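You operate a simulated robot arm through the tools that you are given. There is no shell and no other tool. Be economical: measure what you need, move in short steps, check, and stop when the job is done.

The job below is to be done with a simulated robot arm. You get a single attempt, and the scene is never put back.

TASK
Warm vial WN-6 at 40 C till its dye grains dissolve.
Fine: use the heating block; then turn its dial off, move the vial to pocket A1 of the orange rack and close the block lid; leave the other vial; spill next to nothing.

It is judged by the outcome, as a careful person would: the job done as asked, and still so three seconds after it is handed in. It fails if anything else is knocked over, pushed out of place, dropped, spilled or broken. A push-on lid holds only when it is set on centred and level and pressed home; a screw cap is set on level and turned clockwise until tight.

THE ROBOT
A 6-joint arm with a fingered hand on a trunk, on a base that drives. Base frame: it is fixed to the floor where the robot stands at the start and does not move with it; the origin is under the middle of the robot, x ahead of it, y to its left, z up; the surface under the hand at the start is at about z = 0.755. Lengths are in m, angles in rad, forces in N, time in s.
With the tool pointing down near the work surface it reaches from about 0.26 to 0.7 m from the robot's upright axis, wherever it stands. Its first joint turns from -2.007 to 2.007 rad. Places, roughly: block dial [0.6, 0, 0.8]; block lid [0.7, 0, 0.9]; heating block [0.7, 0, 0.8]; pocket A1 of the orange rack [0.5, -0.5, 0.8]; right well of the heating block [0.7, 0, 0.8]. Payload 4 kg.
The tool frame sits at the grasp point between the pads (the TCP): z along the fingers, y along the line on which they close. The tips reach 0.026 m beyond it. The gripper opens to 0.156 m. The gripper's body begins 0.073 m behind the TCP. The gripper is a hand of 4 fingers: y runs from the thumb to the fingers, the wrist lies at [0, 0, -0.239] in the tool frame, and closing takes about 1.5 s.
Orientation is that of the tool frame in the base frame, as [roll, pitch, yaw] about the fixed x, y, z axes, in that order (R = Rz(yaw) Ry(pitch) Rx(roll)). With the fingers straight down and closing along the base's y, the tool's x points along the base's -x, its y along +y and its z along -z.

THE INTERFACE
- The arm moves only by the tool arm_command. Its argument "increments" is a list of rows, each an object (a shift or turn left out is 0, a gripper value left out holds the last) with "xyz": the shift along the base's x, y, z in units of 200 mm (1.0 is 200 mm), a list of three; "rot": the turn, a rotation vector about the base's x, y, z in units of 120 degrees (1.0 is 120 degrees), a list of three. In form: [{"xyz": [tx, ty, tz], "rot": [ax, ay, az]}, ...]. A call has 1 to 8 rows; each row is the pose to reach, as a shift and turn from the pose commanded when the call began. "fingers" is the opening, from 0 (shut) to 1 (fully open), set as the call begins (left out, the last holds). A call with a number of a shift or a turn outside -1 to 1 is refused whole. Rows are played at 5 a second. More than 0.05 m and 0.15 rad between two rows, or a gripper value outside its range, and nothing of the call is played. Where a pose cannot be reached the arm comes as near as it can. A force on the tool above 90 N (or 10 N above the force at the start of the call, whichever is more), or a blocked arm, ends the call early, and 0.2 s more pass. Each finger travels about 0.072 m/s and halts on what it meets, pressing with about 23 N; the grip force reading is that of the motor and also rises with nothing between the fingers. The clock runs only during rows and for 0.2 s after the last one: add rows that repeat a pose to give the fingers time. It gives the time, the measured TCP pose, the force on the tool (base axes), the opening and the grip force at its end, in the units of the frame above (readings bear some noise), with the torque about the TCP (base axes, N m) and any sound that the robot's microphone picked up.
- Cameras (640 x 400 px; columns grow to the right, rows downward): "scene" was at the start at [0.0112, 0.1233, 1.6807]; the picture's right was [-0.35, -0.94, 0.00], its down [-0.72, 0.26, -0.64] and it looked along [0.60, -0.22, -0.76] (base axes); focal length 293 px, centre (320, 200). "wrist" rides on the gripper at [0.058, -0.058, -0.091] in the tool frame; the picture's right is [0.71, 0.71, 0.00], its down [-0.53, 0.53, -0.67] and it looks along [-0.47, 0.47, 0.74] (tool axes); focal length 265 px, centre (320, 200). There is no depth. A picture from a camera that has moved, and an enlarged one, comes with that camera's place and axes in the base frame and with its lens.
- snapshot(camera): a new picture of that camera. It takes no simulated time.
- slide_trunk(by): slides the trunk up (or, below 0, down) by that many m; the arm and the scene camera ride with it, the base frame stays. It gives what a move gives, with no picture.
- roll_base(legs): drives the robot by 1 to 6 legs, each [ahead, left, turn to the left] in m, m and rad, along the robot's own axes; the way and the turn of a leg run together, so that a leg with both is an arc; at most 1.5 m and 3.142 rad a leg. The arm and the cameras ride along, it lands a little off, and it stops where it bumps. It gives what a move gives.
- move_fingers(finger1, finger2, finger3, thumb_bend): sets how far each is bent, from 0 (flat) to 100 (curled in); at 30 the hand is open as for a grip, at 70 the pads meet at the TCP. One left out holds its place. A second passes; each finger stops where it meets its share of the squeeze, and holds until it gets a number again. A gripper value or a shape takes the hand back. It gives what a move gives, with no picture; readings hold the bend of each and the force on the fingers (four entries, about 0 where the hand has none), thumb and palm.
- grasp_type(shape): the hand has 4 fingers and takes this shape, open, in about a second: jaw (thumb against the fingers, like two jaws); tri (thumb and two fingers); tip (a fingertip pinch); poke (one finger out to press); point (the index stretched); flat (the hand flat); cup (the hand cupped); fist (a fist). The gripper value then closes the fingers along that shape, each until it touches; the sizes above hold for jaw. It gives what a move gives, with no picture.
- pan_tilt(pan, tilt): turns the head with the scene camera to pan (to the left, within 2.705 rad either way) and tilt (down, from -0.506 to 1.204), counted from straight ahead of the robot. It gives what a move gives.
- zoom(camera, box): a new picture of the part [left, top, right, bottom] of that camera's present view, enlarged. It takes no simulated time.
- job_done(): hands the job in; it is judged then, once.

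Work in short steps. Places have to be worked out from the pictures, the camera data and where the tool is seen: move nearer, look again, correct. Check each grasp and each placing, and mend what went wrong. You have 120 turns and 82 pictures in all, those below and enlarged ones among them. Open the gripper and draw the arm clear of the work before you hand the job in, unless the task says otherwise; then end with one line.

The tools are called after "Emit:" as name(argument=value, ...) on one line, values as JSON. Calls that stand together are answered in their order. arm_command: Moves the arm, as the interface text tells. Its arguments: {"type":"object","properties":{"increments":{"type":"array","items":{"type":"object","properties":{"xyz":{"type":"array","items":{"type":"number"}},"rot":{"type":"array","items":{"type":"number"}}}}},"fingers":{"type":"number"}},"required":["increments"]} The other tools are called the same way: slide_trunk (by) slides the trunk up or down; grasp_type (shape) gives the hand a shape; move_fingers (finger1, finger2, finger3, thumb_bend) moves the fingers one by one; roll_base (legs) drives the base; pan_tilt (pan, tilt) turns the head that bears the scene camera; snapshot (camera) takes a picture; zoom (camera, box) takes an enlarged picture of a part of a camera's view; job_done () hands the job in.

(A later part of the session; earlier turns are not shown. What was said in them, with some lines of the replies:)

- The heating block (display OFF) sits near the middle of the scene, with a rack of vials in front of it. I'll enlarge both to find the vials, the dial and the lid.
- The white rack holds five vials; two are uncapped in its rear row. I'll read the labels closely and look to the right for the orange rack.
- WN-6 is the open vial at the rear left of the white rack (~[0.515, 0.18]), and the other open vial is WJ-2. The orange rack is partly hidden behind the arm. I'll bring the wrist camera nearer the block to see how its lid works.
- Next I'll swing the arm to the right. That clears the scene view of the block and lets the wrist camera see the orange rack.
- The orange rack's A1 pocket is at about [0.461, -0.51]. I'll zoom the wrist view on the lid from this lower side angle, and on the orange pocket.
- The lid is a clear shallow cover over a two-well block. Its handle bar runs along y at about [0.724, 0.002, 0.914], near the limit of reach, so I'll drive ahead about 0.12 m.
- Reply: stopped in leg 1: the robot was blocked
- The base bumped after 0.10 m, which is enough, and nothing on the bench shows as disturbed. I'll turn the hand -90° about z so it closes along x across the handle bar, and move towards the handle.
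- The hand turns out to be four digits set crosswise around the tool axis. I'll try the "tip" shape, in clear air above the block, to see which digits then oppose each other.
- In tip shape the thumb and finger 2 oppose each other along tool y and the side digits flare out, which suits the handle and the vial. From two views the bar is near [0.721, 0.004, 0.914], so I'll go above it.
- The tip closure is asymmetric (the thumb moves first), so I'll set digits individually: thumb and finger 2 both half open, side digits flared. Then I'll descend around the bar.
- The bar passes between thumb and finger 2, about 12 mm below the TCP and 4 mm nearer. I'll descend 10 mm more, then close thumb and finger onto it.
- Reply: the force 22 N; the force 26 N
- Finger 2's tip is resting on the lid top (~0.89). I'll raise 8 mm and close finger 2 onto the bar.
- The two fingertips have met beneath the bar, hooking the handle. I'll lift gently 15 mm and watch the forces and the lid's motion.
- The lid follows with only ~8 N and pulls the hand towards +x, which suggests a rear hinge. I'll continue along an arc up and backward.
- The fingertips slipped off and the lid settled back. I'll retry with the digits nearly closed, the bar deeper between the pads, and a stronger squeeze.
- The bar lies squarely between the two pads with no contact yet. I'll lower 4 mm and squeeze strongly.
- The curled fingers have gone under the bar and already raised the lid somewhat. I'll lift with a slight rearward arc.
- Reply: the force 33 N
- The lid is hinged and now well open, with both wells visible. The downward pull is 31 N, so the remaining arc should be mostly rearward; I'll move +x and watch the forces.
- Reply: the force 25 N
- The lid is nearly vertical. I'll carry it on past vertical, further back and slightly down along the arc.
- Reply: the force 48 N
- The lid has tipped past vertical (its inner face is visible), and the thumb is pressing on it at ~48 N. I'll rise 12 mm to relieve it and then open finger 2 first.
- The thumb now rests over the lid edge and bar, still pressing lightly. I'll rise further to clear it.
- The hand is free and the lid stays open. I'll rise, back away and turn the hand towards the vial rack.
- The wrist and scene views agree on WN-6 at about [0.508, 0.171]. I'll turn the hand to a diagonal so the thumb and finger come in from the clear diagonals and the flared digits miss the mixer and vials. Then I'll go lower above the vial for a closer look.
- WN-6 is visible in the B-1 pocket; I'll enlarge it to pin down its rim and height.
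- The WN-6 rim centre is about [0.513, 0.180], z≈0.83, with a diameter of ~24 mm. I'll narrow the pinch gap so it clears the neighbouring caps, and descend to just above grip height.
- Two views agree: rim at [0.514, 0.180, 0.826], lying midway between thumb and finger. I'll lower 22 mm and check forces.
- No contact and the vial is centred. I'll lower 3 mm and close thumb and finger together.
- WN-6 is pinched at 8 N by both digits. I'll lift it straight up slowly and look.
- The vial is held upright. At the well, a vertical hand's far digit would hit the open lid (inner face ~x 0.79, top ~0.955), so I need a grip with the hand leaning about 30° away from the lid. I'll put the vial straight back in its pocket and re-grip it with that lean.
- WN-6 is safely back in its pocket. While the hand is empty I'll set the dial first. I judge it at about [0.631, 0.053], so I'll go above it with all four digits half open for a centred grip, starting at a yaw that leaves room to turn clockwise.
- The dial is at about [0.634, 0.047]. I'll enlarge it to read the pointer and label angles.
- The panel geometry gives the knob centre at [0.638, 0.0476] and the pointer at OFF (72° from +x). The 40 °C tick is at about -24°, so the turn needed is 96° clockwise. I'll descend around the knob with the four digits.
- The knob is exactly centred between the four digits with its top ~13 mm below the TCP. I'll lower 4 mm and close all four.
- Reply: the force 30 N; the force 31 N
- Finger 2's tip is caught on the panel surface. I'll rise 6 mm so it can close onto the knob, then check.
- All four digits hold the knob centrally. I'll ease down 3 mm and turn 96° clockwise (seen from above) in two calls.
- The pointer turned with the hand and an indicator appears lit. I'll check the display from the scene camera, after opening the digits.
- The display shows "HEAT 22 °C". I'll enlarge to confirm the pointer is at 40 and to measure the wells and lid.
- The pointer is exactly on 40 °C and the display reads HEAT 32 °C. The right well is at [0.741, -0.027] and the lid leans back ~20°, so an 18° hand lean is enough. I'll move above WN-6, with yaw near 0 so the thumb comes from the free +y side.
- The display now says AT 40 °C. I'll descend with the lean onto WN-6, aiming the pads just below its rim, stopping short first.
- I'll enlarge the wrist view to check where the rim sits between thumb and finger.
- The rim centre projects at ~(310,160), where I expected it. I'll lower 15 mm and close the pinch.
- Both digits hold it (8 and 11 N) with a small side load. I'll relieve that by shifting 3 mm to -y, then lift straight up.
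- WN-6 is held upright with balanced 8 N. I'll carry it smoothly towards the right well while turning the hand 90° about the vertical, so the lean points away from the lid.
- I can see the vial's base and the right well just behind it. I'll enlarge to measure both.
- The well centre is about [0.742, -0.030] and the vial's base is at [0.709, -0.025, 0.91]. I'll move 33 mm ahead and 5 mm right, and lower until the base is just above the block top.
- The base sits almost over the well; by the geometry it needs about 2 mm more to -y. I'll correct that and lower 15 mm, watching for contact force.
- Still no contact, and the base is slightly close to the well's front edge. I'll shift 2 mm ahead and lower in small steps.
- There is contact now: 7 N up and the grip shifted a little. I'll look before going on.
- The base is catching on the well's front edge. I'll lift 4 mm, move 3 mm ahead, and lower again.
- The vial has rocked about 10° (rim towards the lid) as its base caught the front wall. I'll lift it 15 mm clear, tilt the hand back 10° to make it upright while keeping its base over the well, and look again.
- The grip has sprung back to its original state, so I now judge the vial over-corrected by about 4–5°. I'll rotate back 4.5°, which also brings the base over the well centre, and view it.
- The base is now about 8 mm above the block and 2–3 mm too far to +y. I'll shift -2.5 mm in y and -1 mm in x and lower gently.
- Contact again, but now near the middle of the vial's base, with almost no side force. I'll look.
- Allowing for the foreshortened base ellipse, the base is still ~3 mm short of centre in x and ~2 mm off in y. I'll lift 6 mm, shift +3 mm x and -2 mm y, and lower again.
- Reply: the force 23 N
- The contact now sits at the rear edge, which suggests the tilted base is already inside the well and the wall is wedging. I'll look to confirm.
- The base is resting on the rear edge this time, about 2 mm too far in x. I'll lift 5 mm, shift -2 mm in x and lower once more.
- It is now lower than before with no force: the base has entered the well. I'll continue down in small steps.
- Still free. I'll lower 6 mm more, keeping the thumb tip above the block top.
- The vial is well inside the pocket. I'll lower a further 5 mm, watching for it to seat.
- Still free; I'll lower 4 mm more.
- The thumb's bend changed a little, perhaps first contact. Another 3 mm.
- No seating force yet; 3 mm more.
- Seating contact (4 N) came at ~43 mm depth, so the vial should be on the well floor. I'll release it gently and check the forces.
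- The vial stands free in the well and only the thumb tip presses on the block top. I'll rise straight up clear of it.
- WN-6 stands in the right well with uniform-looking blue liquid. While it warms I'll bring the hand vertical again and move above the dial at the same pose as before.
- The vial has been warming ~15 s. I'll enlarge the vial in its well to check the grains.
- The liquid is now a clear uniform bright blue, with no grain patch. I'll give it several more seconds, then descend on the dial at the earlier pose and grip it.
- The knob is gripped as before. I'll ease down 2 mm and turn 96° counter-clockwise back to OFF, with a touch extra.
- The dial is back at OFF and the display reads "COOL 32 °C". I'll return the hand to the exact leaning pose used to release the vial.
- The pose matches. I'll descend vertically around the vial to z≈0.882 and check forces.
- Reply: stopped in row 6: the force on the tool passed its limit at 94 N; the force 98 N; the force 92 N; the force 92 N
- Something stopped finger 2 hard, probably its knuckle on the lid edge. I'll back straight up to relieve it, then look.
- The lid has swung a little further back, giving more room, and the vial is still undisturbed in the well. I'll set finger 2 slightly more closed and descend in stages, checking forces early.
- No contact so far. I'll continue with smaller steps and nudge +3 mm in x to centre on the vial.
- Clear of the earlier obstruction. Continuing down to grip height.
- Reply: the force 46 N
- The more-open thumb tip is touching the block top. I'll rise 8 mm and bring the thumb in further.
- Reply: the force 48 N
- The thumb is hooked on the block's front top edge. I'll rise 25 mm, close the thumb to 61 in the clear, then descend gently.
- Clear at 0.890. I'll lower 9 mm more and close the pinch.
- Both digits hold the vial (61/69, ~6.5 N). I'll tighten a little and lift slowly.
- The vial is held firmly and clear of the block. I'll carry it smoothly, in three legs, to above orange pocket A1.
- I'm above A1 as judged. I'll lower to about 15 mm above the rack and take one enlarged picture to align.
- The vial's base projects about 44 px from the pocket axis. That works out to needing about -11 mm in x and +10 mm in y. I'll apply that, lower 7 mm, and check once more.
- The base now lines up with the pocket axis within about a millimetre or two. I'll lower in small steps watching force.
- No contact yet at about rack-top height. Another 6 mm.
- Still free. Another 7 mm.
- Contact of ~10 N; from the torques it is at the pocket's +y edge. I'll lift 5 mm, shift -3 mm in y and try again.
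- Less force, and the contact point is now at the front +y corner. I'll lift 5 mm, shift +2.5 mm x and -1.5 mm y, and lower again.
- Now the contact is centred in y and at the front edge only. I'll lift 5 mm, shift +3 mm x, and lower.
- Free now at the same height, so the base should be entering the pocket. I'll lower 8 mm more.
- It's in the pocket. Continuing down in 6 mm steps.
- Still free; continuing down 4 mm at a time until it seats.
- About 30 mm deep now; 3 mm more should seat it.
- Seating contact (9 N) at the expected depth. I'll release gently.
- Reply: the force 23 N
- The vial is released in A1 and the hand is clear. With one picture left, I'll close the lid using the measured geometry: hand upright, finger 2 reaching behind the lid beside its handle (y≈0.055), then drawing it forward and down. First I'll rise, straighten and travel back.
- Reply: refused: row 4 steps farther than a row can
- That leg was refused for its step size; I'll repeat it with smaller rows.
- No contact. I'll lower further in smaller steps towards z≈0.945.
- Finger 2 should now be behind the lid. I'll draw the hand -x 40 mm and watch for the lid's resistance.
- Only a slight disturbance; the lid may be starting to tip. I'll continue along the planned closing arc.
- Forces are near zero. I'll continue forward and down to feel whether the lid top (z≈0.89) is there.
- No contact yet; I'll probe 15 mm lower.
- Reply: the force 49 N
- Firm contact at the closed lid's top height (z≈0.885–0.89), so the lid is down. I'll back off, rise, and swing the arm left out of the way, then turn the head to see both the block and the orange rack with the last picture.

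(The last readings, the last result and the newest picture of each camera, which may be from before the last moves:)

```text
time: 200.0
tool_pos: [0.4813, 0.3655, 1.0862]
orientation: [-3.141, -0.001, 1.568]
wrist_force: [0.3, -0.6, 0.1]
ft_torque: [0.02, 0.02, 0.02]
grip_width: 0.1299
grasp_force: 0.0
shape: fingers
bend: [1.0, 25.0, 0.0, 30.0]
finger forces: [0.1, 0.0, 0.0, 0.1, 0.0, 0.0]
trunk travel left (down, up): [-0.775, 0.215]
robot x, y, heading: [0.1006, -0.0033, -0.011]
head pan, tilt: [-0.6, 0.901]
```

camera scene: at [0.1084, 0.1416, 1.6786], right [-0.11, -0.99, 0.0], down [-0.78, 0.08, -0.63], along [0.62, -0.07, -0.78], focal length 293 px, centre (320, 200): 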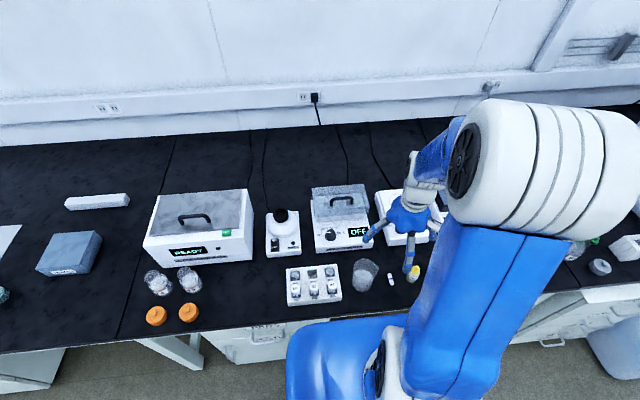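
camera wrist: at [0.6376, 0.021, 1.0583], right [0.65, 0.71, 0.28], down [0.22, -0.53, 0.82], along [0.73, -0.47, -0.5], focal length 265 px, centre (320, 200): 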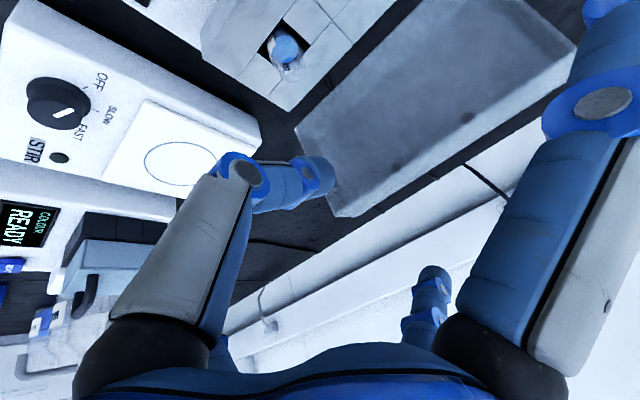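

Now the last picture: an enlarged view covering the block and the orange rack.

Emit:
zoom(camera="scene", box=[200, 145, 440, 295])

```text
2.67 times, centred on (320, 220) of scene
camera zoom: at [0.1019, 0.1077, 1.6783], right [-0.57, -0.82, 0.0], down [-0.64, 0.45, -0.62], along [0.51, -0.35, -0.78], focal length 782 px, centre (320, 147)
```

zoom: 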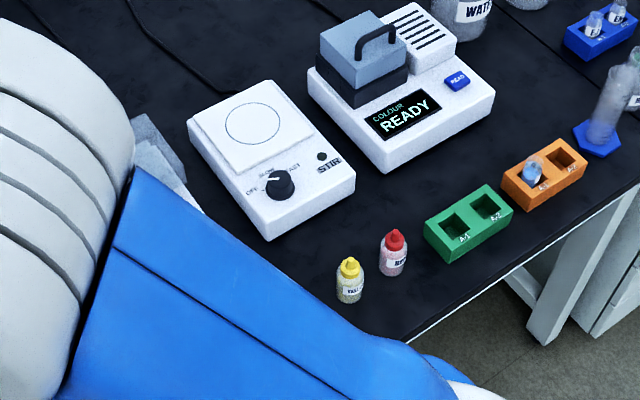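

The picture shows WN-6 standing in A1 with clear blue liquid. The visible lid corners at (136,115) and about (175,169) match where the closed lid should project, and the neighbouring items are in place. The arm is clear and the hand open, so I hand the job in.

Emit:
job_done()

```text
The job is handed in.
```

I warmed WN-6 at 40 °C in the right well until its liquid was an even, clear blue, then turned the dial to OFF, stood the vial in orange rack pocket A1 and closed the block lid. I judged the lid closed from touch and the one corner visible in the last picture. During the work the hand pressed hard against the open lid once and caught the block's front edge. I saw no shift, damage or spill, though the block was mostly out of view in that last picture. WJ-2 was left alone.
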